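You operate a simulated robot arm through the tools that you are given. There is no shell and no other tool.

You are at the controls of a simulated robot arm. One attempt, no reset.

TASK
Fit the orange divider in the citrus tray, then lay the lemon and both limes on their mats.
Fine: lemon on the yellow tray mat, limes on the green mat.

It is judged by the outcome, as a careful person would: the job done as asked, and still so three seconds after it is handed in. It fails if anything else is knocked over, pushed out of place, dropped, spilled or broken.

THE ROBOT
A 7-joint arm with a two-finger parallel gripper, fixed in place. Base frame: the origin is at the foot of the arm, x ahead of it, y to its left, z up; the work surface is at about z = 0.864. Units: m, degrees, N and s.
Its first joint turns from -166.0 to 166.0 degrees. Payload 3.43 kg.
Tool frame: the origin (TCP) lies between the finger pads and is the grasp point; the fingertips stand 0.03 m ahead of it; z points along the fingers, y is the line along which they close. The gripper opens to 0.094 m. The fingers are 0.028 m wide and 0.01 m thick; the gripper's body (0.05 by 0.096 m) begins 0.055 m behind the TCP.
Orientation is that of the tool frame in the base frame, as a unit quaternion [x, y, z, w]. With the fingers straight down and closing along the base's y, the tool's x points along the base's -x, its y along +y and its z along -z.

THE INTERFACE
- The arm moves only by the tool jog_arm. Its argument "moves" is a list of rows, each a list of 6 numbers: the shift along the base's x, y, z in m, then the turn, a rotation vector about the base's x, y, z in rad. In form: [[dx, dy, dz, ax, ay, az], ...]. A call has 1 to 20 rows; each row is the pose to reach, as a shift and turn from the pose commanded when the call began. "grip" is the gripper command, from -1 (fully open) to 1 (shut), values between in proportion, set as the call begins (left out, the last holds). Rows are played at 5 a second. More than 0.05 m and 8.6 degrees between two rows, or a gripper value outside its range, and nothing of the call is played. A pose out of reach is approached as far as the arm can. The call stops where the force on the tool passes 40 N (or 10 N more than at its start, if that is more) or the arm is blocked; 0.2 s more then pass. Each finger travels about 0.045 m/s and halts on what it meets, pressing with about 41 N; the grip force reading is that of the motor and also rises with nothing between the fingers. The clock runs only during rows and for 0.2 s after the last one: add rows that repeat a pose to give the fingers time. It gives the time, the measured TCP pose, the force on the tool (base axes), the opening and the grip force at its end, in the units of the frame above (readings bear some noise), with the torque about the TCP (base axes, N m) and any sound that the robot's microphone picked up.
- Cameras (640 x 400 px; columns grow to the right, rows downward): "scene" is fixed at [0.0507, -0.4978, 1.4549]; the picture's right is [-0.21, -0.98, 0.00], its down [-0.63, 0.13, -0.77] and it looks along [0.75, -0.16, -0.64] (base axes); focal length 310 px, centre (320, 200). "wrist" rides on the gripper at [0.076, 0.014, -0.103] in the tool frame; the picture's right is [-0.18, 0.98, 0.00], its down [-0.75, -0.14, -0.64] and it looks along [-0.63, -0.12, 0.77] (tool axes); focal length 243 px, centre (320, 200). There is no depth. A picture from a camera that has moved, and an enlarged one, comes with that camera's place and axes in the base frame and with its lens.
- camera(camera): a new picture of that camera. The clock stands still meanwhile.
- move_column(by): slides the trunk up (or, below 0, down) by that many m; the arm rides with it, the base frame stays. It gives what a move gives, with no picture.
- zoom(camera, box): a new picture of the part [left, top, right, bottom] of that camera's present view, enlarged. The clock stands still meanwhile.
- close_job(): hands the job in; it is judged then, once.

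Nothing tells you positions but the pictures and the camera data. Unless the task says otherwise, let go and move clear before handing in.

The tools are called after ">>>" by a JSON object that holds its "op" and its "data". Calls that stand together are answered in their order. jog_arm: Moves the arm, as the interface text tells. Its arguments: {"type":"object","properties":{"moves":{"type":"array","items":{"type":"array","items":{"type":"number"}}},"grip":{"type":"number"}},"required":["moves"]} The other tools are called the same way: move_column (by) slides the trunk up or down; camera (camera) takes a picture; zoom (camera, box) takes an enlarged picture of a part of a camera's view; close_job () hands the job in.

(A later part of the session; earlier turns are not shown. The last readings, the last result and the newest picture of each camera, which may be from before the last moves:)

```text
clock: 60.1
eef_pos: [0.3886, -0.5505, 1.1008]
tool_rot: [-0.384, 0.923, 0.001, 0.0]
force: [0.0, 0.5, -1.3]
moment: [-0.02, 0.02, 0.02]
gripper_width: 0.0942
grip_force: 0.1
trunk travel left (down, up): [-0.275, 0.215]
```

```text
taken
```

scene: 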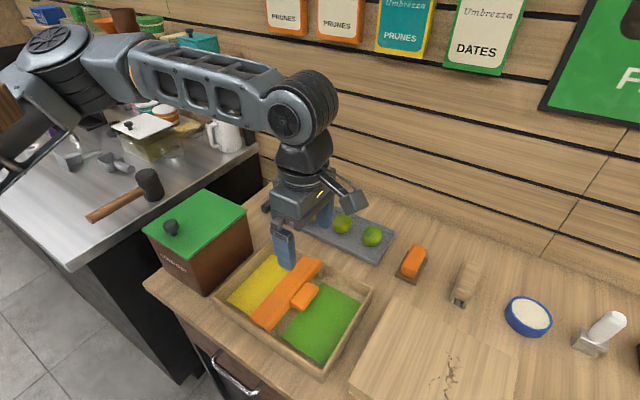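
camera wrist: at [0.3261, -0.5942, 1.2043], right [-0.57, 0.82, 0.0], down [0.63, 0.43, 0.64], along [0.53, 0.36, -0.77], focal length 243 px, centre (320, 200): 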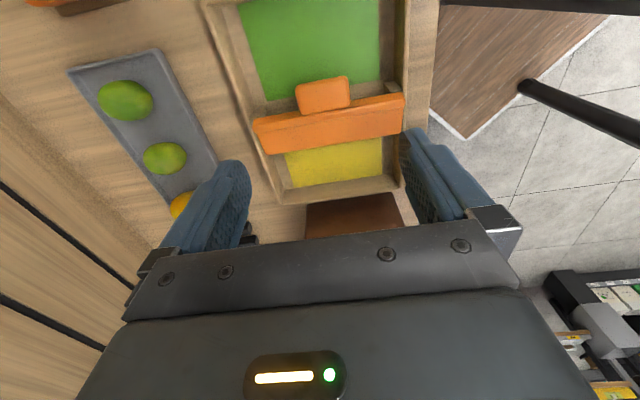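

>>> {"op": "zoom", "data": {"camera": "wrist", "box": [240, 60, 416, 170]}}

>>> {"op": "zoom", "data": {"camera": "scene", "box": [240, 250, 340, 335]}}

```text
3.64 times, centred on (328, 115) of wrist
camera zoom: at [0.3261, -0.5942, 1.2043], right [-0.57, 0.82, 0.0], down [0.63, 0.43, 0.64], along [0.53, 0.36, -0.77], focal length 882 px, centre (291, 509)
```

zoom: 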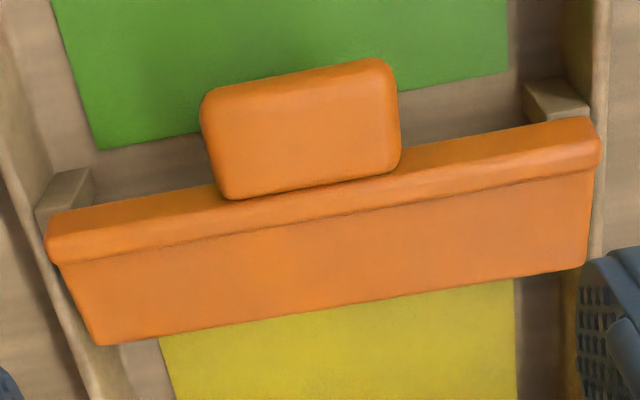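

```text
4.71 times, centred on (290, 292) of scene
camera zoom: at [0.0507, -0.4978, 1.4549], right [-0.21, -0.98, 0.0], down [-0.63, 0.13, -0.77], along [0.75, -0.16, -0.64], focal length 1460 px, centre (461, -235)
```

zoom: 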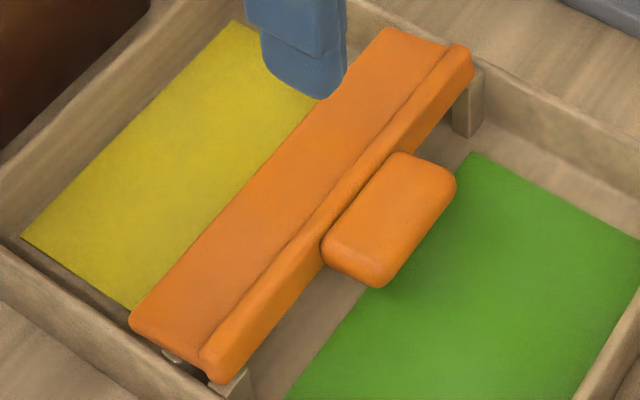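

The tab is centred near s=0.6625, w=-0.108 and is parallel to the slot. Now I'll tilt the tool 40° about the slot axis in free air, with the body leaning toward the board, to see whether the arm can do it.

>>> {"op": "jog_arm", "data": {"moves": [[0, 0, 0, 0.085, -0.085, 0], [0, 0, 0, 0.17, -0.17, 0], [0, 0, 0, 0.255, -0.255, 0], [0, 0, 0, 0.34, -0.34, 0], [0, 0, 0, 0.42, -0.42, 0], [0, 0, 0, 0.4936, -0.4936, 0], [0, 0, 0, 0.4936, -0.4936, 0]]}}

>>> {"op": "camera", "data": {"camera": "scene"}}

>>> {"op": "camera", "data": {"camera": "wrist"}}

```text
clock: 61.7
eef_pos: [0.3908, -0.5503, 1.1012]
tool_rot: [-0.36, 0.868, 0.131, 0.316]
force: [0.7, 0.2, 0.3]
moment: [0.05, 0.01, 0.0]
gripper_width: 0.094
grip_force: 0.1
trunk travel left (down, up): [-0.275, 0.215]
```

```text
taken
```

scene: 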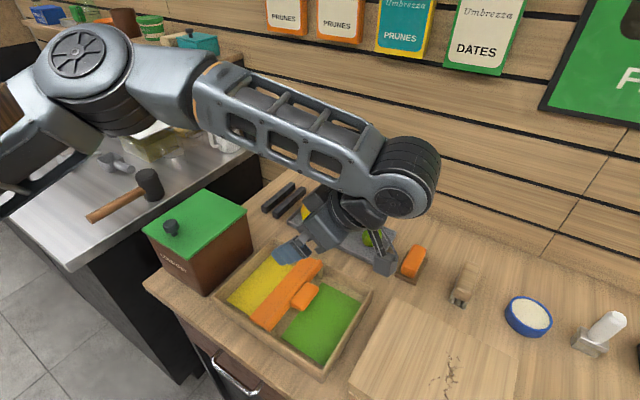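

```text
taken
camera wrist: at [0.2932, -0.6285, 1.1315], right [-0.6, 0.79, 0.12], down [0.22, 0.02, 0.98], along [0.77, 0.61, -0.18], focal length 243 px, centre (320, 200)
```

wrist: 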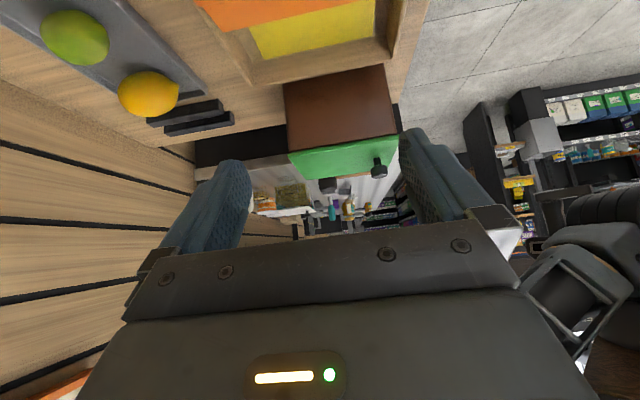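

The 40° tilt works. Before holding anything, I'll test the opposite lean too, about 41° toward the yellow side, which is needed at placement.

>>> {"op": "jog_arm", "data": {"moves": [[0, 0, 0, -0.1, 0.1, 0], [0, 0, 0, -0.2, 0.2, 0], [0, 0, 0, -0.3, 0.3, 0], [0, 0, 0, -0.4, 0.4, 0], [0, 0, 0, -0.5, 0.5, 0], [0, 0, 0, -0.6, 0.6, 0], [0, 0, 0, -0.7, 0.7, 0], [0, 0, 0, -0.8, 0.8, 0], [0, 0, 0, -0.9, 0.9, 0], [0, 0, 0, -1.0, 1.0, 0], [0, 0, 0, -1.0, 1.0, 0]]}}

>>> {"op": "camera", "data": {"camera": "scene"}}

>>> {"op": "camera", "data": {"camera": "wrist"}}

```text
clock: 64.1
eef_pos: [0.3911, -0.5506, 1.0998]
tool_rot: [-0.358, 0.865, -0.135, -0.325]
force: [0.3, -1.2, 0.6]
moment: [0.0, 0.01, -0.02]
gripper_width: 0.094
grip_force: 0.1
trunk travel left (down, up): [-0.275, 0.215]
```

```text
taken
```

scene: 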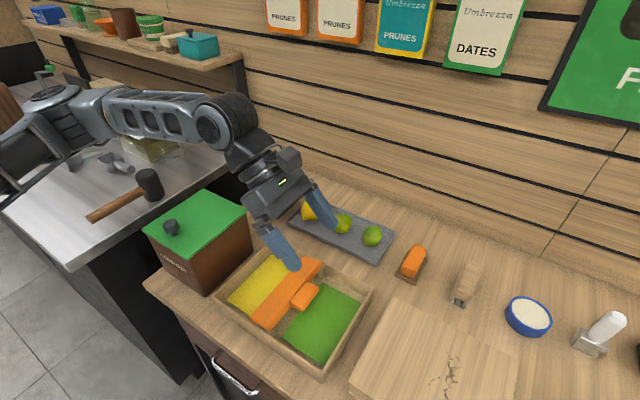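

```text
taken
camera wrist: at [0.3876, -0.5338, 1.2285], right [-0.6, 0.79, -0.12], down [0.8, 0.6, -0.01], along [0.06, -0.1, -0.99], focal length 243 px, centre (320, 200)
```

wrist: 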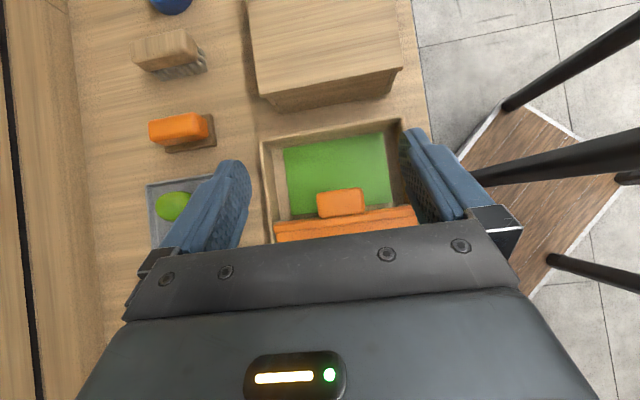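

Both leans are feasible. I'll go back to a 35° lean on the board side, which leaves more camera clearance to the block, and set up behind the tab along the tool axis.

>>> {"op": "jog_arm", "data": {"moves": [[0, 0, 0, 0.094, -0.094, 0], [0, 0, 0, 0.188, -0.188, 0], [0, 0, 0, 0.281, -0.281, 0], [0, 0, 0, 0.375, -0.375, 0], [-0.005, -0.005, 0, 0.469, -0.469, 0], [-0.01, -0.01, 0, 0.563, -0.563, 0], [-0.015, -0.014, -0.01, 0.657, -0.657, 0], [-0.02, -0.018, -0.02, 0.75, -0.75, 0], [-0.026, -0.022, -0.035, 0.844, -0.844, 0], [-0.031, -0.027, -0.05, 0.938, -0.938, 0], [-0.031, -0.027, -0.07, 0.938, -0.938, 0], [-0.031, -0.027, -0.07, 0.938, -0.938, 0]]}}

>>> {"op": "camera", "data": {"camera": "scene"}}

>>> {"op": "camera", "data": {"camera": "wrist"}}

```text
clock: 66.7
eef_pos: [0.3588, -0.5795, 1.0305]
tool_rot: [-0.365, 0.881, 0.115, 0.278]
force: [0.5, 0.1, 0.1]
moment: [0.02, -0.01, -0.02]
gripper_width: 0.0938
grip_force: 0.1
trunk travel left (down, up): [-0.275, 0.215]
```

```text
taken
```

scene: 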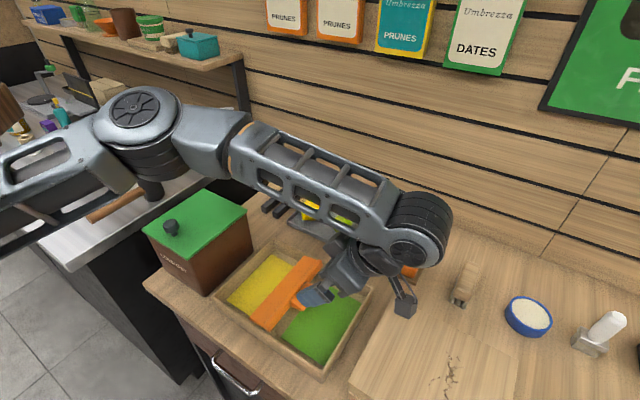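

```text
taken
camera wrist: at [0.2629, -0.6549, 1.0709], right [-0.59, 0.8, 0.11], down [0.28, 0.08, 0.96], along [0.76, 0.59, -0.27], focal length 243 px, centre (320, 200)
```

wrist: 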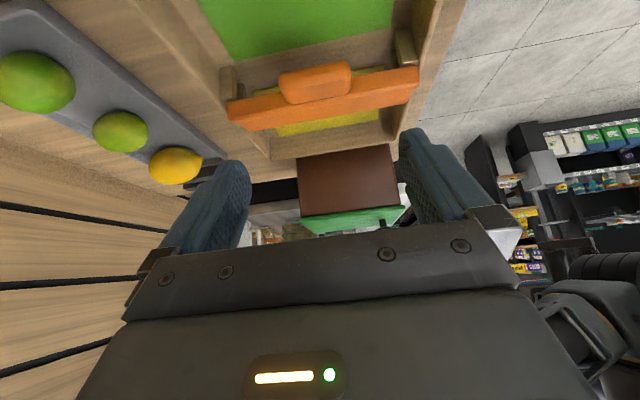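

>>> {"op": "zoom", "data": {"camera": "wrist", "box": [220, 40, 428, 170]}}

>>> {"op": "zoom", "data": {"camera": "scene", "box": [240, 230, 440, 340]}}

```text
3.08 times, centred on (324, 105) of wrist
camera zoom: at [0.2629, -0.6549, 1.0709], right [-0.59, 0.8, 0.11], down [0.28, 0.08, 0.96], along [0.76, 0.59, -0.27], focal length 746 px, centre (308, 492)
```

zoom: 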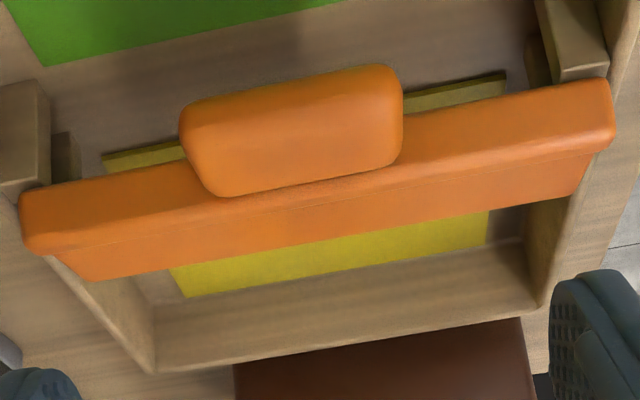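

```text
3.20 times, centred on (340, 285) of scene
camera zoom: at [0.0507, -0.4978, 1.4549], right [-0.21, -0.98, 0.0], down [-0.63, 0.13, -0.77], along [0.75, -0.16, -0.64], focal length 993 px, centre (256, -72)
```

zoom: 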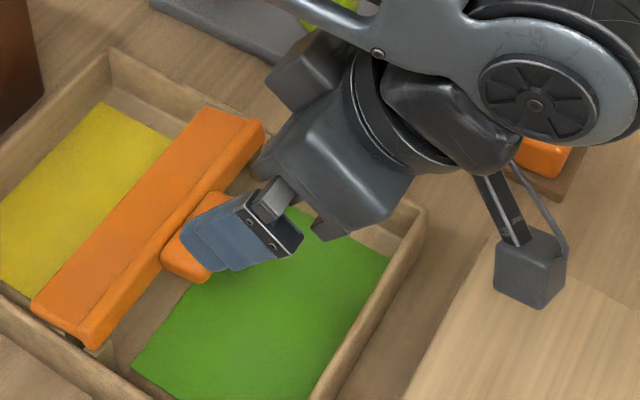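

Geometry confirmed: the tab centre is at s≈0.662, z≈0.918. I'll descend to the pre-pose and advance along the tool axis so the fingers straddle the tab's ends.

>>> {"op": "jog_arm", "data": {"moves": [[0, 0.001, -0.017, 0, 0, 0], [0, 0.002, -0.034, 0, 0, 0], [0, 0.002, -0.051, 0, 0, 0], [0.006, 0.008, -0.063, 0, 0, 0], [0.012, 0.014, -0.075, 0, 0, 0], [0.018, 0.02, -0.087, 0, 0, 0], [0.0247, 0.0265, -0.1, 0, 0, 0], [0.0247, 0.0265, -0.1, 0, 0, 0]]}}

>>> {"op": "camera", "data": {"camera": "wrist"}}

>>> {"op": "zoom", "data": {"camera": "scene", "box": [240, 240, 400, 340]}}

```text
clock: 68.5
eef_pos: [0.383, -0.5522, 0.9313]
tool_rot: [-0.365, 0.882, 0.114, 0.276]
force: [0.2, -0.5, -0.1]
moment: [0.02, 0.01, -0.02]
gripper_width: 0.094
grip_force: 0.0
trunk travel left (down, up): [-0.275, 0.215]
```

```text
taken
camera wrist: at [0.288, -0.6282, 0.9721], right [-0.59, 0.8, 0.1], down [0.28, 0.08, 0.96], along [0.76, 0.59, -0.27], focal length 243 px, centre (320, 200)
```

wrist: 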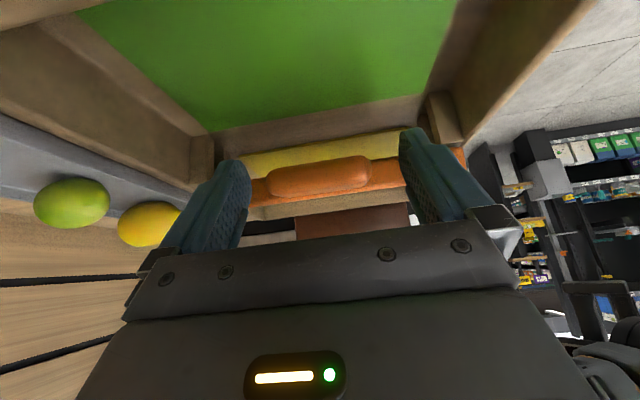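

```text
4.00 times, centred on (320, 290) of scene
camera zoom: at [0.0507, -0.4978, 1.4549], right [-0.21, -0.98, 0.0], down [-0.63, 0.13, -0.77], along [0.75, -0.16, -0.64], focal length 1242 px, centre (320, -160)
```

zoom: 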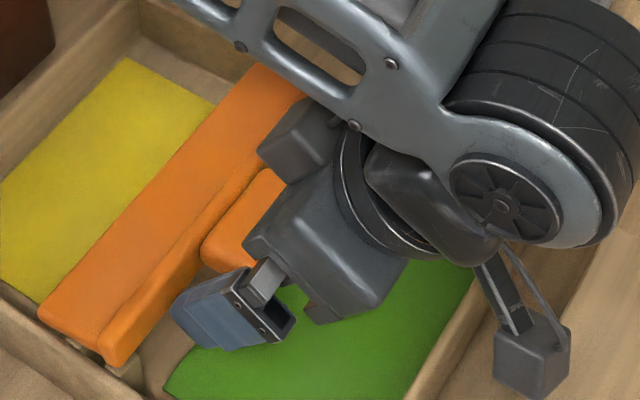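

>>> {"op": "zoom", "data": {"camera": "wrist", "box": [200, 110, 456, 250]}}

```text
2.50 times, centred on (328, 180) of wrist
camera zoom: at [0.288, -0.6282, 0.9721], right [-0.59, 0.8, 0.1], down [0.28, 0.08, 0.96], along [0.76, 0.59, -0.27], focal length 606 px, centre (300, 250)
```

zoom: 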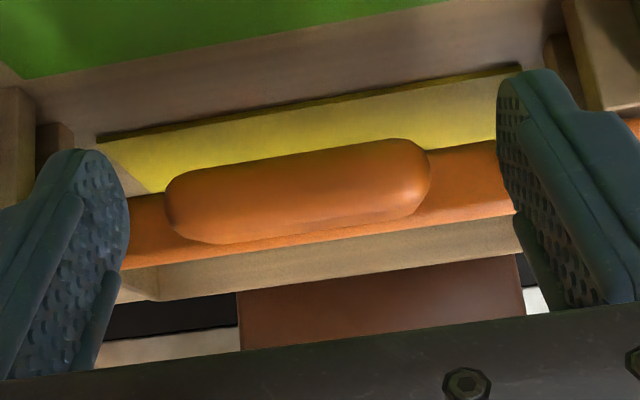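

The tab is centred between the fingertips. Closing the grip.

>>> {"op": "jog_arm", "data": {"moves": [[0, 0, 0, 0, 0, 0], [0, 0, 0, 0, 0, 0], [0, 0, 0, 0, 0, 0], [0, 0, 0, 0, 0, 0], [0, 0, 0, 0, 0, 0], [0, 0, 0, 0, 0, 0]], "grip": 1}}

>>> {"op": "zoom", "data": {"camera": "wrist", "box": [200, 110, 456, 250]}}

>>> {"op": "zoom", "data": {"camera": "scene", "box": [230, 230, 390, 340]}}

```text
clock: 69.9
eef_pos: [0.3836, -0.5519, 0.9312]
tool_rot: [-0.367, 0.881, 0.115, 0.276]
force: [2.8, -2.8, 0.3]
moment: [-0.11, -0.12, -0.17]
gripper_width: 0.0591
grip_force: 41.0
trunk travel left (down, up): [-0.275, 0.215]
```

```text
2.50 times, centred on (328, 180) of wrist
camera zoom: at [0.2883, -0.6285, 0.9722], right [-0.59, 0.8, 0.1], down [0.28, 0.08, 0.96], along [0.76, 0.59, -0.27], focal length 606 px, centre (300, 250)
```

zoom: 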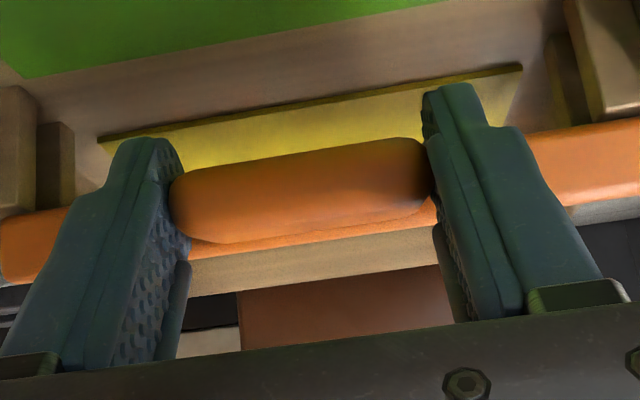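

```text
3.64 times, centred on (310, 285) of scene
camera zoom: at [0.0507, -0.4978, 1.4549], right [-0.21, -0.98, 0.0], down [-0.63, 0.13, -0.77], along [0.75, -0.16, -0.64], focal length 1129 px, centre (356, -109)
```

zoom: 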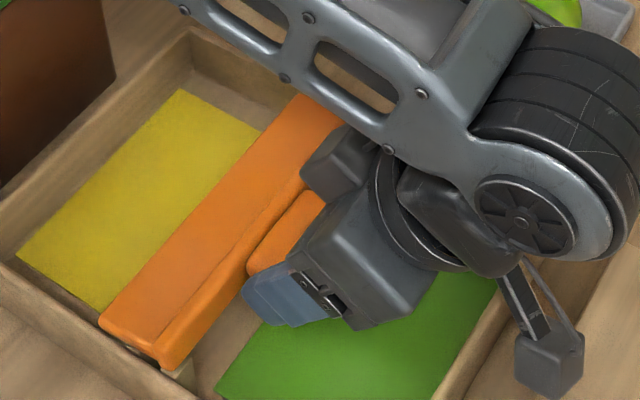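

Gripped on the tab's ends at 59 mm. Lifting gently straight up.

>>> {"op": "jog_arm", "data": {"moves": [[0, 0, 0.006, 0, 0, 0], [0, 0, 0.014, 0, 0, 0], [0, 0, 0.025, 0, 0, 0], [0, 0, 0.04, 0, 0, 0], [0, 0, 0.06, 0, 0, 0], [0, 0, 0.08, 0, 0, 0], [0, 0, 0.1, 0, 0, 0], [0, 0, 0.12, 0, 0, 0], [0, 0, 0.12, 0, 0, 0]]}}

>>> {"op": "camera", "data": {"camera": "wrist"}}

>>> {"op": "camera", "data": {"camera": "scene"}}

```text
clock: 71.9
eef_pos: [0.3831, -0.5519, 1.0529]
tool_rot: [-0.366, 0.881, 0.114, 0.277]
force: [0.3, 0.1, -1.1]
moment: [0.0, 0.04, -0.03]
gripper_width: 0.0591
grip_force: 41.5
trunk travel left (down, up): [-0.275, 0.215]
```

```text
taken
camera wrist: at [0.2894, -0.6272, 1.0934], right [-0.59, 0.8, 0.11], down [0.28, 0.08, 0.96], along [0.76, 0.59, -0.27], focal length 243 px, centre (320, 200)
```

wrist: 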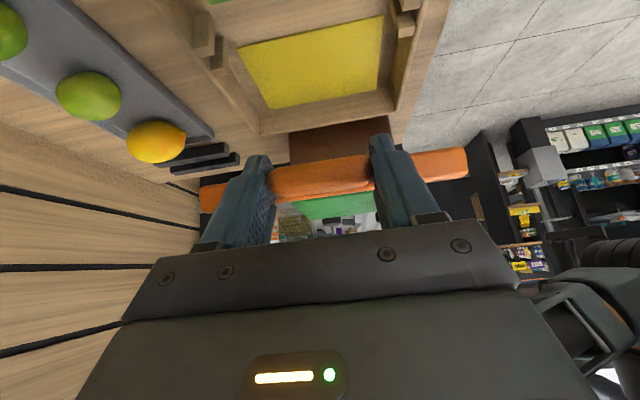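

```text
taken
```

scene: 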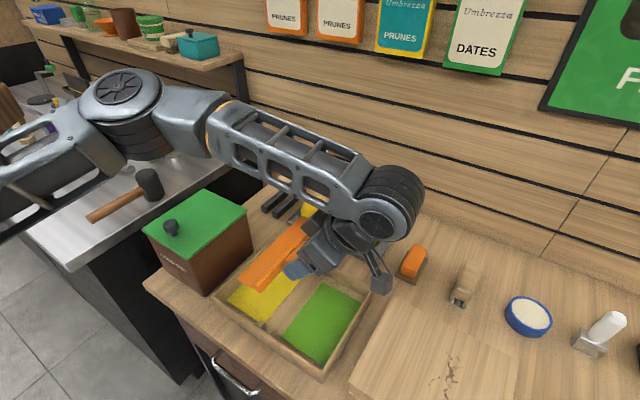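

Held firmly. Now I'll rotate slowly about the slot axis, about 84° in total, to bring the divider upright above the tray.

>>> {"op": "jog_arm", "data": {"moves": [[0, 0, 0.01, -0.06, 0.06, 0], [0, 0, 0.02, -0.12, 0.12, 0], [0, 0, 0.03, -0.18, 0.18, 0], [0, 0, 0.03, -0.24, 0.24, 0], [0, 0, 0.03, -0.3, 0.3, 0], [0, 0, 0.03, -0.36, 0.36, 0], [0, 0, 0.03, -0.42, 0.42, 0], [0, 0, 0.03, -0.48, 0.48, 0], [0, 0, 0.03, -0.54, 0.54, 0], [0, 0, 0.03, -0.6, 0.6, 0], [0, 0, 0.03, -0.66, 0.66, 0], [0, 0, 0.03, -0.72, 0.72, 0], [0, 0, 0.03, -0.78, 0.78, 0], [0, 0, 0.03, -0.84, 0.84, 0], [0, 0, 0.03, -0.9, 0.9, 0], [0, 0, 0.03, -0.96, 0.96, 0], [0, 0, 0.03, -1.0, 1.0, 0], [0, 0, 0.03, -1.0367, 1.0367, 0], [0, 0, 0.03, -1.0367, 1.0367, 0]]}}

>>> {"op": "camera", "data": {"camera": "wrist"}}

>>> {"op": "camera", "data": {"camera": "scene"}}

```text
clock: 75.9
eef_pos: [0.384, -0.5509, 1.0805]
tool_rot: [-0.349, 0.84, -0.159, -0.384]
force: [-0.9, 0.1, -0.6]
moment: [0.02, -0.02, 0.02]
gripper_width: 0.0593
grip_force: 40.8
trunk travel left (down, up): [-0.275, 0.215]
```

```text
taken
camera wrist: at [0.3941, -0.5225, 1.2064], right [-0.61, 0.78, -0.14], down [0.79, 0.59, -0.15], along [-0.03, -0.2, -0.98], focal length 243 px, centre (320, 200)
```

wrist: 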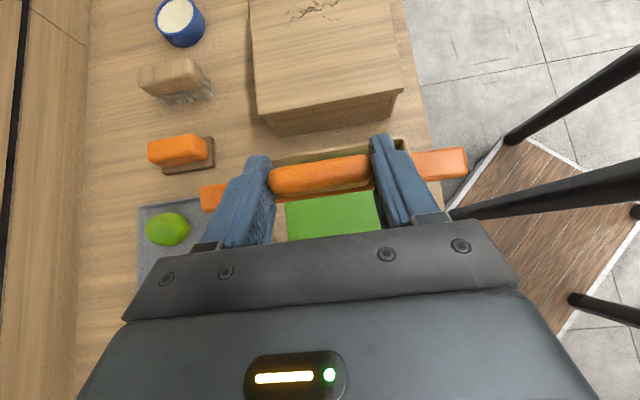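

```text
taken
```

scene: 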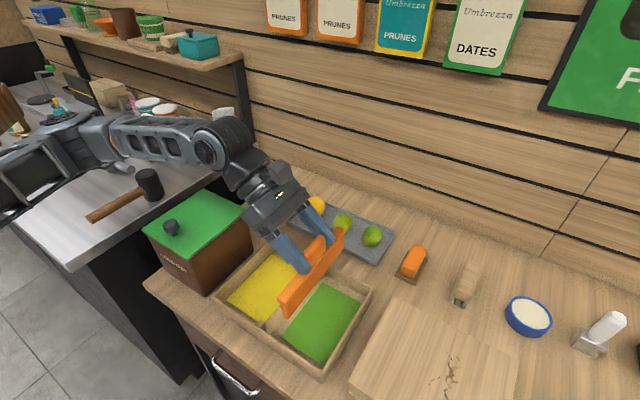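

The divider is upright. I'll check how vertical it is.

>>> {"op": "zoom", "data": {"camera": "scene", "box": [265, 215, 355, 325]}}

>>> {"op": "zoom", "data": {"camera": "wrist", "box": [180, 120, 480, 250]}}

```text
3.64 times, centred on (310, 270) of scene
camera zoom: at [0.0507, -0.4978, 1.4549], right [-0.21, -0.98, 0.0], down [-0.63, 0.13, -0.77], along [0.75, -0.16, -0.64], focal length 1129 px, centre (356, -54)
```

zoom: 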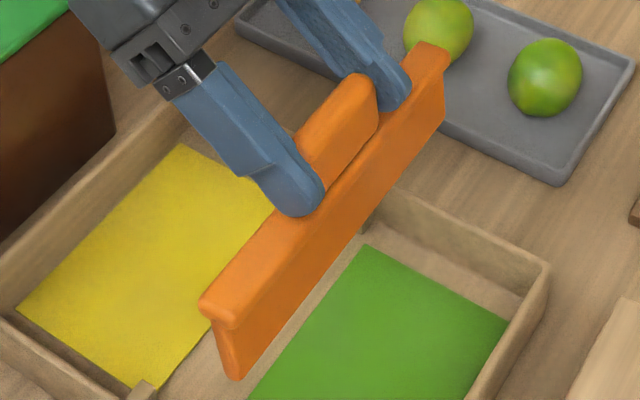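

```text
2.13 times, centred on (330, 185) of wrist
camera zoom: at [0.3941, -0.5225, 1.2064], right [-0.61, 0.78, -0.14], down [0.79, 0.59, -0.15], along [-0.03, -0.2, -0.98], focal length 518 px, centre (299, 232)
```

zoom: 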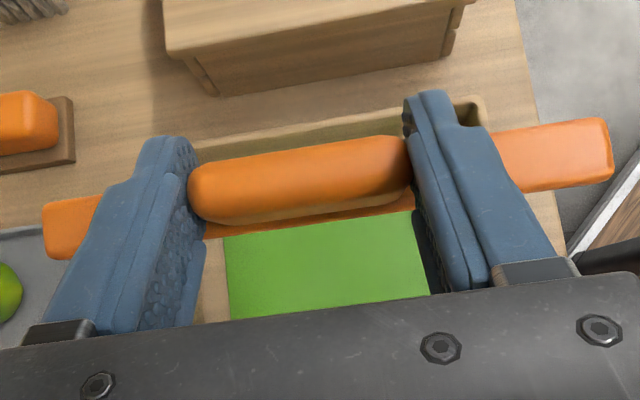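

>>> {"op": "zoom", "data": {"camera": "scene", "box": [272, 275, 320, 325]}}

>>> {"op": "zoom", "data": {"camera": "scene", "box": [310, 215, 358, 265]}}

```text
8.00 times, centred on (296, 300) of scene
camera zoom: at [0.0507, -0.4978, 1.4549], right [-0.21, -0.98, 0.0], down [-0.63, 0.13, -0.77], along [0.75, -0.16, -0.64], focal length 2483 px, centre (512, -600)
```

zoom: 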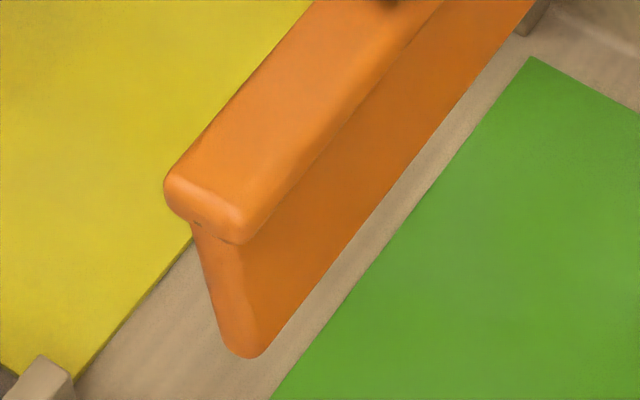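

```text
8.00 times, centred on (334, 240) of scene
camera zoom: at [0.0507, -0.4978, 1.4549], right [-0.21, -0.98, 0.0], down [-0.63, 0.13, -0.77], along [0.75, -0.16, -0.64], focal length 2483 px, centre (208, -120)
```

zoom: 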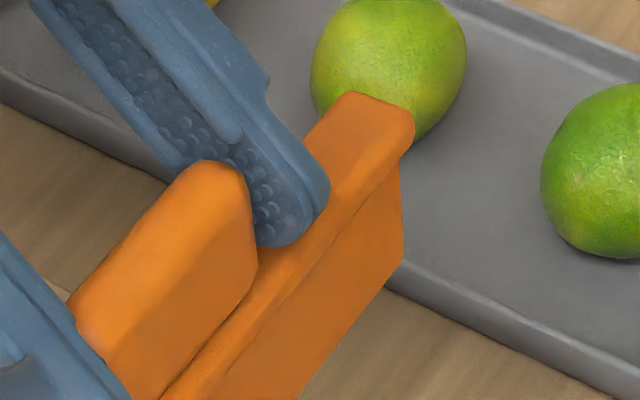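

It is over-rotated by about 3.5°, with the bottom toward green. I'll correct that while moving it over the slot and lowering to just above the posts.

>>> {"op": "jog_arm", "data": {"moves": [[0.0105, 0.0095, 0, 0.02, -0.02, 0], [0.021, 0.019, 0, 0.0424, -0.0424, 0], [0.0316, 0.0284, 0, 0.0424, -0.0424, 0], [0.0421, 0.0378, 0, 0.0424, -0.0424, 0], [0.0421, 0.0378, -0.02, 0.0424, -0.0424, 0], [0.0421, 0.0378, -0.04, 0.0424, -0.0424, 0], [0.0421, 0.0378, -0.06, 0.0424, -0.0424, 0], [0.0421, 0.0378, -0.075, 0.0424, -0.0424, 0], [0.0421, 0.0378, -0.075, 0.0424, -0.0424, 0]]}}

>>> {"op": "camera", "data": {"camera": "scene"}}

>>> {"op": "zoom", "data": {"camera": "scene", "box": [235, 290, 315, 345]}}

>>> {"op": "zoom", "data": {"camera": "scene", "box": [290, 230, 370, 285]}}

>>> {"op": "camera", "data": {"camera": "wrist"}}

```text
clock: 77.9
eef_pos: [0.4263, -0.5144, 1.0076]
tool_rot: [-0.353, 0.852, -0.148, -0.358]
force: [-0.6, 0.1, -1.0]
moment: [0.01, -0.01, 0.02]
gripper_width: 0.0591
grip_force: 40.9
trunk travel left (down, up): [-0.275, 0.215]
```

```text
taken
```

scene: 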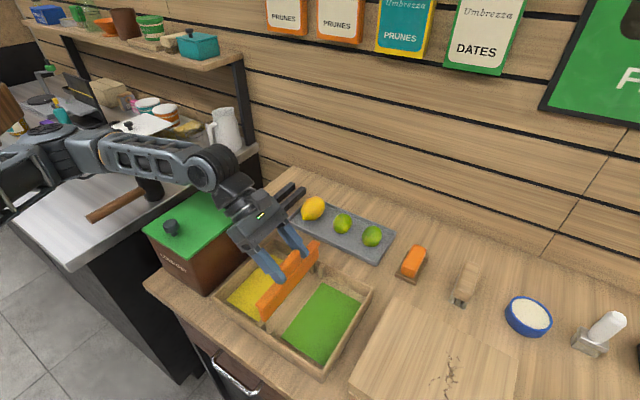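

```text
7.27 times, centred on (275, 318) of scene
camera zoom: at [0.0507, -0.4978, 1.4549], right [-0.21, -0.98, 0.0], down [-0.63, 0.13, -0.77], along [0.75, -0.16, -0.64], focal length 2257 px, centre (647, -654)
```

zoom: 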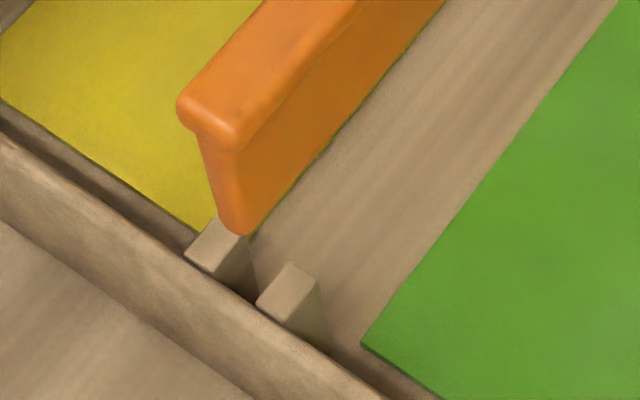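

```text
7.27 times, centred on (330, 258) of scene
camera zoom: at [0.0507, -0.4978, 1.4549], right [-0.21, -0.98, 0.0], down [-0.63, 0.13, -0.77], along [0.75, -0.16, -0.64], focal length 2257 px, centre (247, -218)
```

zoom: 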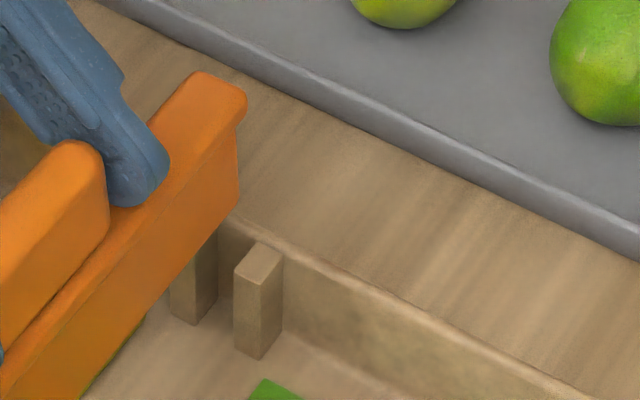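

```text
taken
camera wrist: at [0.4315, -0.4905, 1.1337], right [-0.6, 0.79, -0.13], down [0.8, 0.6, -0.09], along [0.01, -0.16, -0.99], focal length 243 px, centre (320, 200)
```

wrist: 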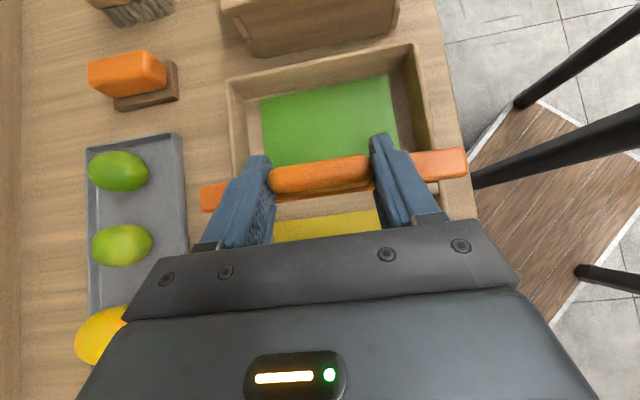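

>>> {"op": "zoom", "data": {"camera": "wrist", "box": [190, 130, 350, 230]}}

>>> {"op": "zoom", "data": {"camera": "wrist", "box": [330, 110, 490, 210]}}

```text
4.00 times, centred on (270, 180) of wrist
camera zoom: at [0.4315, -0.4905, 1.1337], right [-0.6, 0.79, -0.13], down [0.8, 0.6, -0.09], along [0.01, -0.16, -0.99], focal length 970 px, centre (520, 280)
```

zoom: 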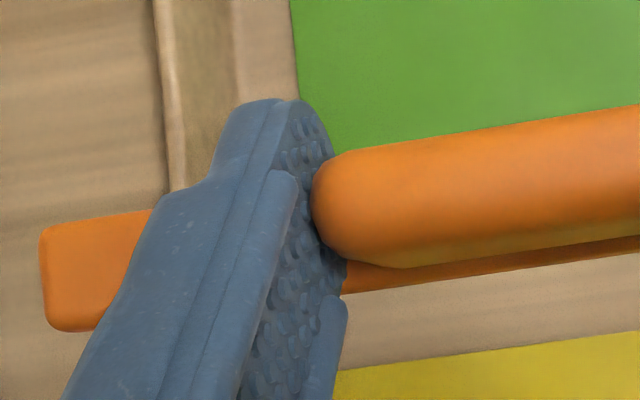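

```text
4.00 times, centred on (410, 160) of wrist
camera zoom: at [0.4315, -0.4905, 1.1337], right [-0.6, 0.79, -0.13], down [0.8, 0.6, -0.09], along [0.01, -0.16, -0.99], focal length 970 px, centre (-40, 360)
```

zoom: 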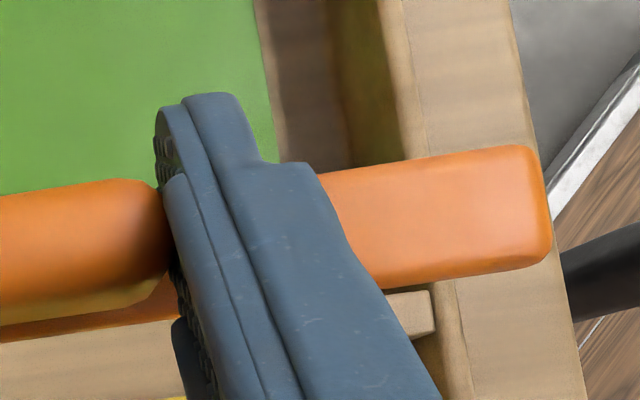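

Both views say the divider is nearly vertical and within about 2–3 mm of the slot, slightly toward yellow. I'll shift 2.5 mm toward green and lower to just above the post tops for a low-parallax check.

>>> {"op": "jog_arm", "data": {"moves": [[-0.0018, -0.0018, 0, 0, 0, 0], [-0.0018, -0.0018, -0.006, 0, 0, 0], [-0.0018, -0.0018, -0.012, 0, 0, 0], [-0.0018, -0.0018, -0.012, 0, 0, 0]]}}

>>> {"op": "zoom", "data": {"camera": "scene", "box": [243, 298, 299, 338]}}

>>> {"op": "zoom", "data": {"camera": "scene", "box": [295, 240, 351, 280]}}

>>> {"op": "zoom", "data": {"camera": "wrist", "box": [330, 110, 490, 210]}}

```text
clock: 78.9
eef_pos: [0.4251, -0.5155, 0.9947]
tool_rot: [-0.353, 0.851, -0.148, -0.358]
force: [-0.1, 0.1, -0.8]
moment: [0.0, -0.02, 0.01]
gripper_width: 0.0595
grip_force: 41.6
trunk travel left (down, up): [-0.275, 0.215]
```

```text
10.00 times, centred on (271, 318) of scene
camera zoom: at [0.0507, -0.4978, 1.4549], right [-0.21, -0.98, 0.0], down [-0.63, 0.13, -0.77], along [0.75, -0.16, -0.64], focal length 3104 px, centre (810, -980)
```

zoom: 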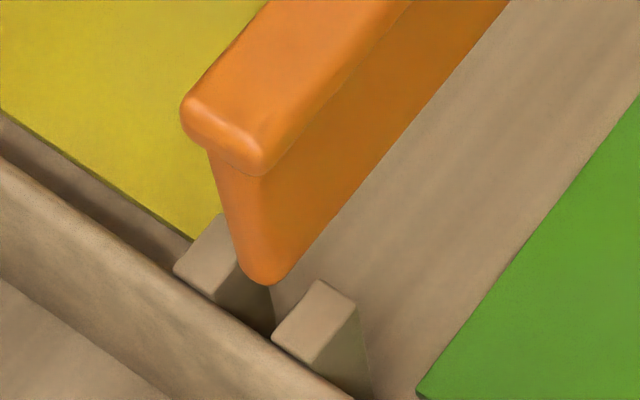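

```text
10.00 times, centred on (323, 260) of scene
camera zoom: at [0.0507, -0.4978, 1.4549], right [-0.21, -0.98, 0.0], down [-0.63, 0.13, -0.77], along [0.75, -0.16, -0.64], focal length 3104 px, centre (290, -400)
```

zoom: 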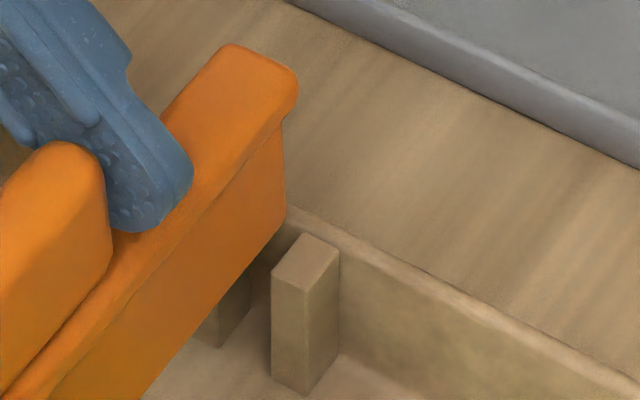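

```text
4.00 times, centred on (410, 160) of wrist
camera zoom: at [0.43, -0.492, 1.1208], right [-0.6, 0.79, -0.13], down [0.8, 0.6, -0.09], along [0.01, -0.16, -0.99], focal length 970 px, centre (-40, 360)
```

zoom: 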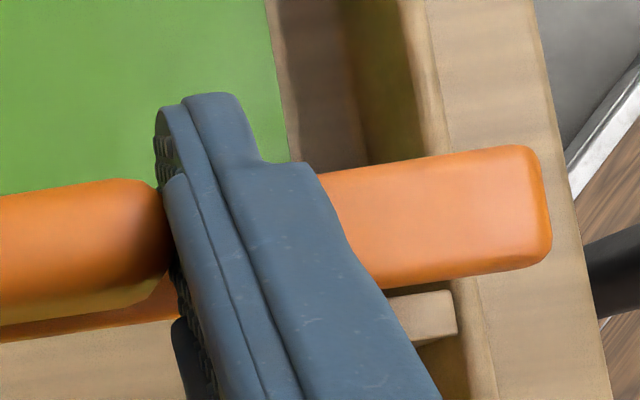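

The divider looks centred over the gap to within the uncertainty, and vertical. I'll lower in small steps while watching force and images.

>>> {"op": "jog_arm", "data": {"moves": [[0, 0, -0.004, 0, 0, 0], [0, 0, -0.008, 0, 0, 0], [0, 0, -0.008, 0, 0, 0]]}}

>>> {"op": "zoom", "data": {"camera": "scene", "box": [243, 298, 299, 338]}}

>>> {"op": "zoom", "data": {"camera": "scene", "box": [295, 240, 351, 280]}}

```text
clock: 79.7
eef_pos: [0.4244, -0.517, 0.9891]
tool_rot: [-0.352, 0.851, -0.15, -0.359]
force: [3.9, 2.3, 21.7]
moment: [0.36, 0.27, 0.1]
gripper_width: 0.0591
grip_force: 41.4
trunk travel left (down, up): [-0.275, 0.215]
```

```text
10.00 times, centred on (271, 318) of scene
camera zoom: at [0.0507, -0.4978, 1.4549], right [-0.21, -0.98, 0.0], down [-0.63, 0.13, -0.77], along [0.75, -0.16, -0.64], focal length 3104 px, centre (810, -980)
```

zoom: 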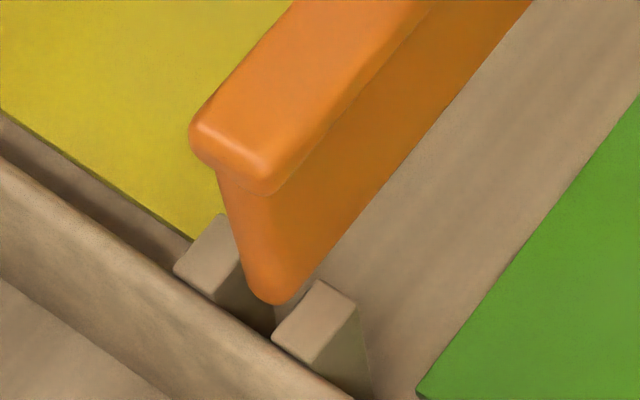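

```text
10.00 times, centred on (323, 260) of scene
camera zoom: at [0.0507, -0.4978, 1.4549], right [-0.21, -0.98, 0.0], down [-0.63, 0.13, -0.77], along [0.75, -0.16, -0.64], focal length 3104 px, centre (290, -400)
```

zoom: 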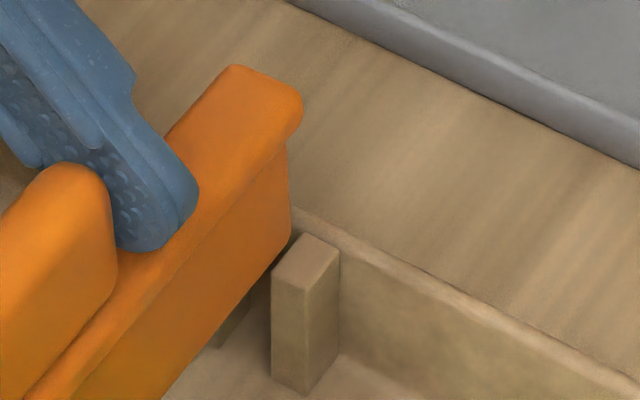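

It's touching the green-side posts, since the reaction is up and toward yellow, so the divider is about 3 mm too far toward green. I'll lift slightly, shift 3 mm toward yellow and lower again.

>>> {"op": "jog_arm", "data": {"moves": [[0, 0, 0.005, 0, 0, 0], [0.0022, 0.0022, 0.006, 0, 0, 0], [0.0022, 0.0022, 0.003, 0, 0, 0], [0.0022, 0.0022, 0.0, 0, 0, 0], [0.0022, 0.0022, -0.004, 0, 0, 0], [0.0022, 0.0022, -0.004, 0, 0, 0]]}}

>>> {"op": "zoom", "data": {"camera": "scene", "box": [243, 298, 299, 338]}}

>>> {"op": "zoom", "data": {"camera": "scene", "box": [295, 240, 351, 280]}}

```text
clock: 81.1
eef_pos: [0.4261, -0.5125, 0.9839]
tool_rot: [-0.352, 0.852, -0.148, -0.359]
force: [-0.9, -0.4, 0.1]
moment: [-0.03, 0.09, 0.15]
gripper_width: 0.059
grip_force: 41.2
trunk travel left (down, up): [-0.275, 0.215]
```

```text
10.00 times, centred on (271, 318) of scene
camera zoom: at [0.0507, -0.4978, 1.4549], right [-0.21, -0.98, 0.0], down [-0.63, 0.13, -0.77], along [0.75, -0.16, -0.64], focal length 3104 px, centre (810, -980)
```

zoom: 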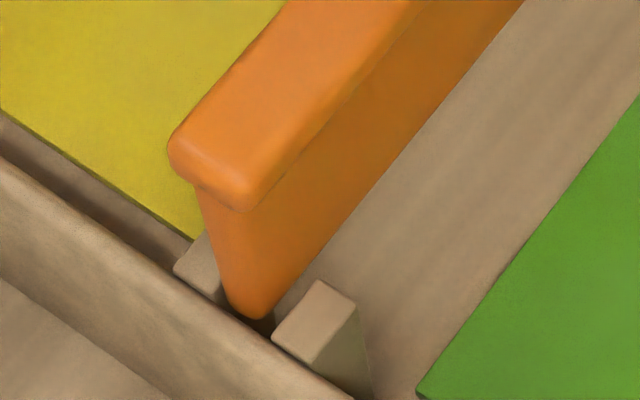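

```text
10.00 times, centred on (323, 260) of scene
camera zoom: at [0.0507, -0.4978, 1.4549], right [-0.21, -0.98, 0.0], down [-0.63, 0.13, -0.77], along [0.75, -0.16, -0.64], focal length 3104 px, centre (290, -400)
```

zoom: 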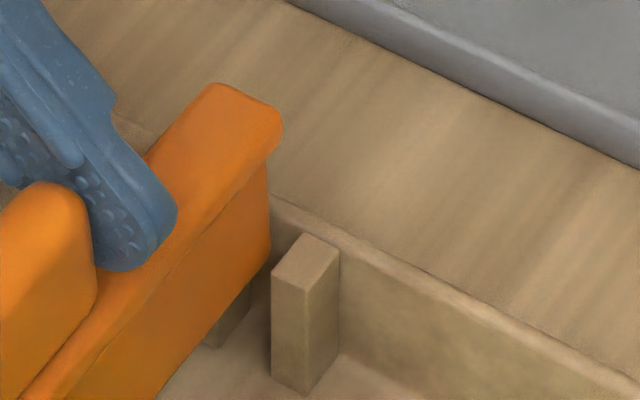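

No contact force now, so the blade has entered the gaps. Continuing down.

>>> {"op": "jog_arm", "data": {"moves": [[0, 0, -0.004, 0, 0, 0], [0, 0, -0.008, 0, 0, 0], [0, 0, -0.012, 0, 0, 0], [0, 0, -0.012, 0, 0, 0]]}}

>>> {"op": "zoom", "data": {"camera": "scene", "box": [243, 298, 299, 338]}}

>>> {"op": "zoom", "data": {"camera": "scene", "box": [295, 240, 351, 280]}}

```text
clock: 82.1
eef_pos: [0.4252, -0.5115, 0.9717]
tool_rot: [-0.353, 0.851, -0.149, -0.359]
force: [-6.9, -5.7, 2.9]
moment: [-0.23, 0.66, 0.42]
gripper_width: 0.0593
grip_force: 41.0
trunk travel left (down, up): [-0.275, 0.215]
```

```text
10.00 times, centred on (271, 318) of scene
camera zoom: at [0.0507, -0.4978, 1.4549], right [-0.21, -0.98, 0.0], down [-0.63, 0.13, -0.77], along [0.75, -0.16, -0.64], focal length 3104 px, centre (810, -980)
```

zoom: 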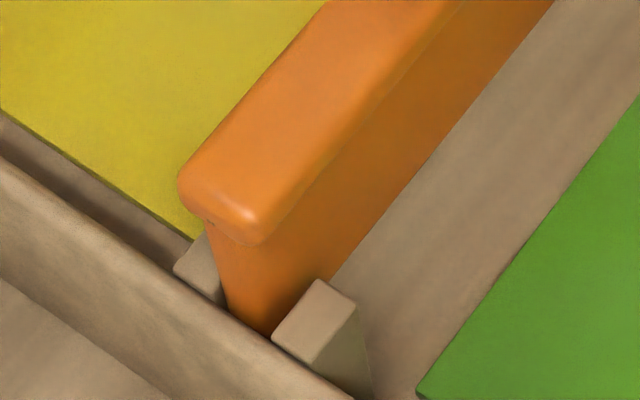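

```text
10.00 times, centred on (323, 260) of scene
camera zoom: at [0.0507, -0.4978, 1.4549], right [-0.21, -0.98, 0.0], down [-0.63, 0.13, -0.77], along [0.75, -0.16, -0.64], focal length 3104 px, centre (290, -400)
```

zoom: 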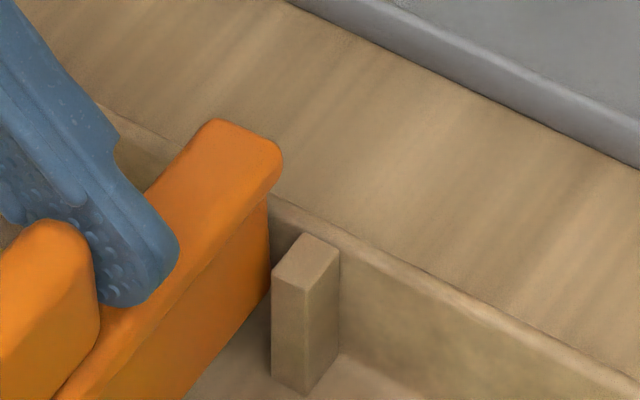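

It's sliding in between the posts, pushed lightly by the yellow-side ones. I'll ease 1.2 mm toward green and continue down.

>>> {"op": "jog_arm", "data": {"moves": [[-0.0009, -0.0009, 0, 0, 0, 0], [-0.0009, -0.0009, -0.004, 0, 0, 0], [-0.0009, -0.0009, -0.008, 0, 0, 0], [-0.0009, -0.0009, -0.012, 0, 0, 0], [-0.0009, -0.0009, -0.012, 0, 0, 0]]}}

>>> {"op": "zoom", "data": {"camera": "scene", "box": [243, 298, 299, 338]}}

>>> {"op": "zoom", "data": {"camera": "scene", "box": [295, 240, 351, 280]}}

```text
clock: 83.3
eef_pos: [0.4243, -0.5144, 0.959]
tool_rot: [-0.353, 0.852, -0.148, -0.358]
force: [-0.5, -0.9, -1.3]
moment: [0.02, -0.01, 0.04]
gripper_width: 0.0594
grip_force: 40.9
trunk travel left (down, up): [-0.275, 0.215]
```

```text
10.00 times, centred on (271, 318) of scene
camera zoom: at [0.0507, -0.4978, 1.4549], right [-0.21, -0.98, 0.0], down [-0.63, 0.13, -0.77], along [0.75, -0.16, -0.64], focal length 3104 px, centre (810, -980)
```

zoom: 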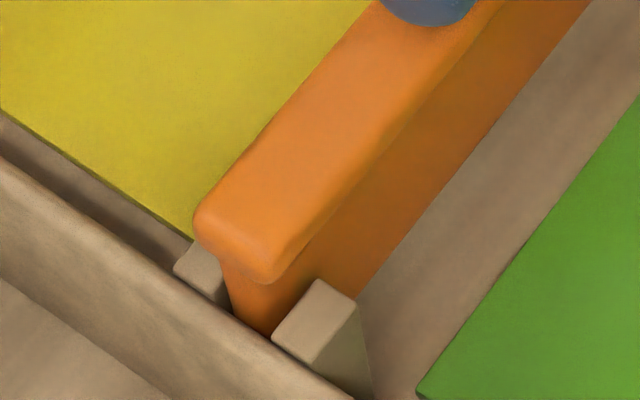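

```text
10.00 times, centred on (323, 260) of scene
camera zoom: at [0.0507, -0.4978, 1.4549], right [-0.21, -0.98, 0.0], down [-0.63, 0.13, -0.77], along [0.75, -0.16, -0.64], focal length 3104 px, centre (290, -400)
```

zoom: 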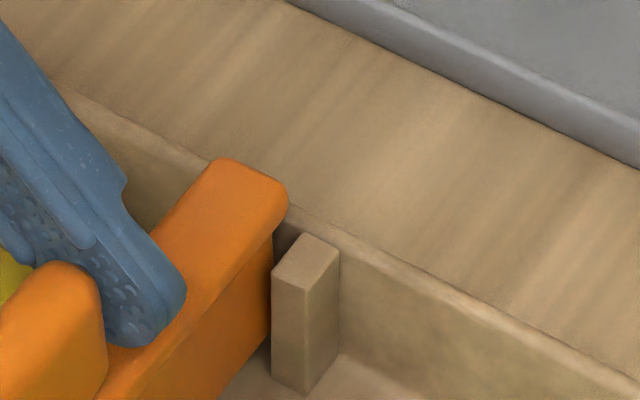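

>>> {"op": "jog_arm", "data": {"moves": [[0, 0, -0.003, 0, 0, 0], [0, 0, -0.006, 0, 0, 0], [0, 0, -0.006, 0, 0, 0]]}}

>>> {"op": "zoom", "data": {"camera": "scene", "box": [243, 298, 299, 338]}}

>>> {"op": "zoom", "data": {"camera": "scene", "box": [295, 240, 351, 280]}}

```text
clock: 84.1
eef_pos: [0.4245, -0.5141, 0.9515]
tool_rot: [-0.353, 0.852, -0.148, -0.358]
force: [-0.4, 0.3, -1.6]
moment: [0.02, 0.03, -0.05]
gripper_width: 0.0591
grip_force: 41.0
trunk travel left (down, up): [-0.275, 0.215]
```

```text
10.00 times, centred on (271, 318) of scene
camera zoom: at [0.0507, -0.4978, 1.4549], right [-0.21, -0.98, 0.0], down [-0.63, 0.13, -0.77], along [0.75, -0.16, -0.64], focal length 3104 px, centre (810, -980)
```

zoom: 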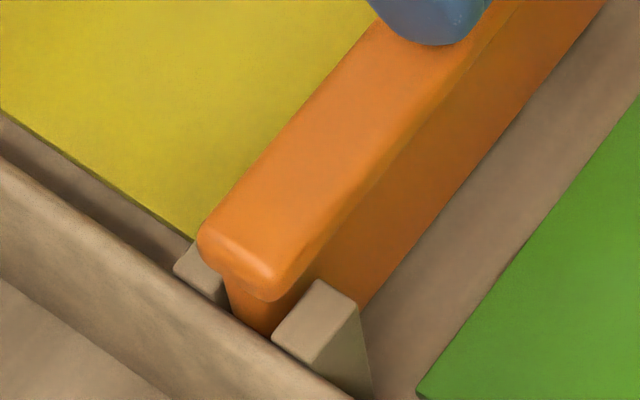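

```text
10.00 times, centred on (323, 260) of scene
camera zoom: at [0.0507, -0.4978, 1.4549], right [-0.21, -0.98, 0.0], down [-0.63, 0.13, -0.77], along [0.75, -0.16, -0.64], focal length 3104 px, centre (290, -400)
```

zoom: 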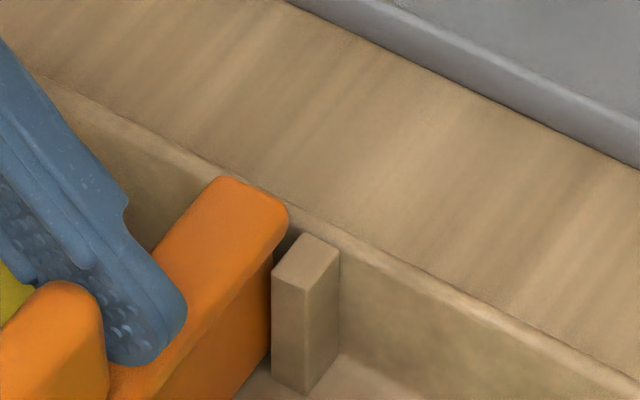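

>>> {"op": "jog_arm", "data": {"moves": [[0, 0, -0.002, 0, 0, 0], [0, 0, -0.004, 0, 0, 0], [0, 0, -0.004, 0, 0, 0]]}}

>>> {"op": "zoom", "data": {"camera": "scene", "box": [243, 298, 299, 338]}}

```text
clock: 84.9
eef_pos: [0.4249, -0.5143, 0.9505]
tool_rot: [-0.353, 0.851, -0.15, -0.359]
force: [1.7, 0.8, 13.9]
moment: [0.15, 0.1, 0.01]
gripper_width: 0.0593
grip_force: 41.3
trunk travel left (down, up): [-0.275, 0.215]
```

```text
10.00 times, centred on (271, 318) of scene
camera zoom: at [0.0507, -0.4978, 1.4549], right [-0.21, -0.98, 0.0], down [-0.63, 0.13, -0.77], along [0.75, -0.16, -0.64], focal length 3104 px, centre (810, -980)
```

zoom: 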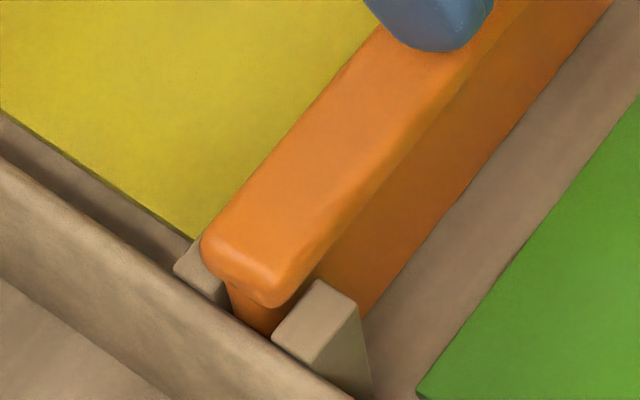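

The divider is seated on the tray floor, with an upward reaction of 14 N. Releasing by opening the fingers slightly.

>>> {"op": "jog_arm", "data": {"moves": [[0, 0, 0.002, 0, 0, 0], [0, 0, 0.002, 0, 0, 0], [0, 0, 0.002, 0, 0, 0], [0, 0, 0.002, 0, 0, 0]], "grip": -0.6}}

>>> {"op": "zoom", "data": {"camera": "scene", "box": [230, 230, 370, 345]}}

>>> {"op": "camera", "data": {"camera": "wrist"}}

```text
clock: 85.9
eef_pos: [0.4243, -0.5139, 0.9507]
tool_rot: [-0.354, 0.851, -0.149, -0.357]
force: [-0.6, 0.0, -0.9]
moment: [0.0, -0.03, 0.01]
gripper_width: 0.0753
grip_force: 0.1
trunk travel left (down, up): [-0.275, 0.215]
```

```text
3.48 times, centred on (300, 288) of scene
camera zoom: at [0.0507, -0.4978, 1.4549], right [-0.21, -0.98, 0.0], down [-0.63, 0.13, -0.77], along [0.75, -0.16, -0.64], focal length 1080 px, centre (390, -104)
```

zoom: 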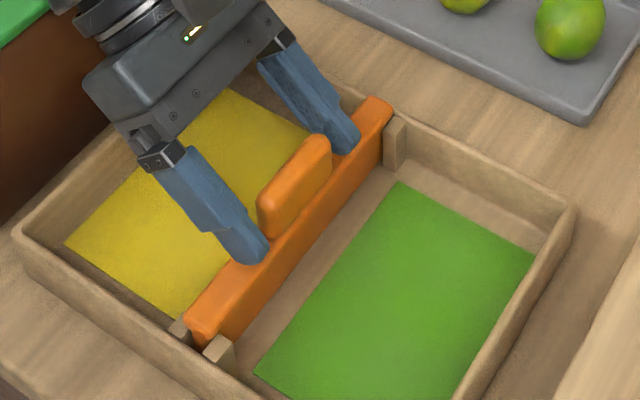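

```text
taken
camera wrist: at [0.4296, -0.4894, 1.0769], right [-0.6, 0.79, -0.13], down [0.8, 0.6, -0.09], along [0.01, -0.16, -0.99], focal length 243 px, centre (320, 200)
```

wrist: 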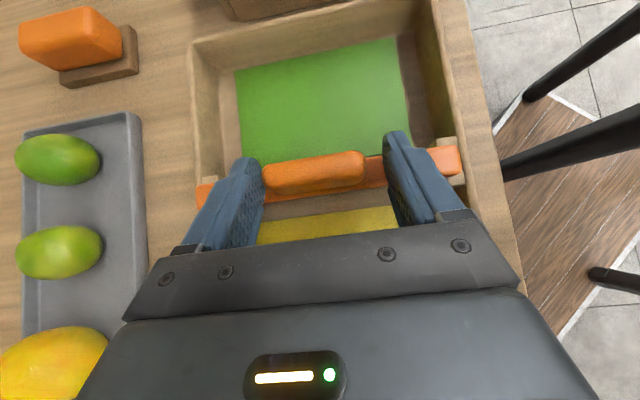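

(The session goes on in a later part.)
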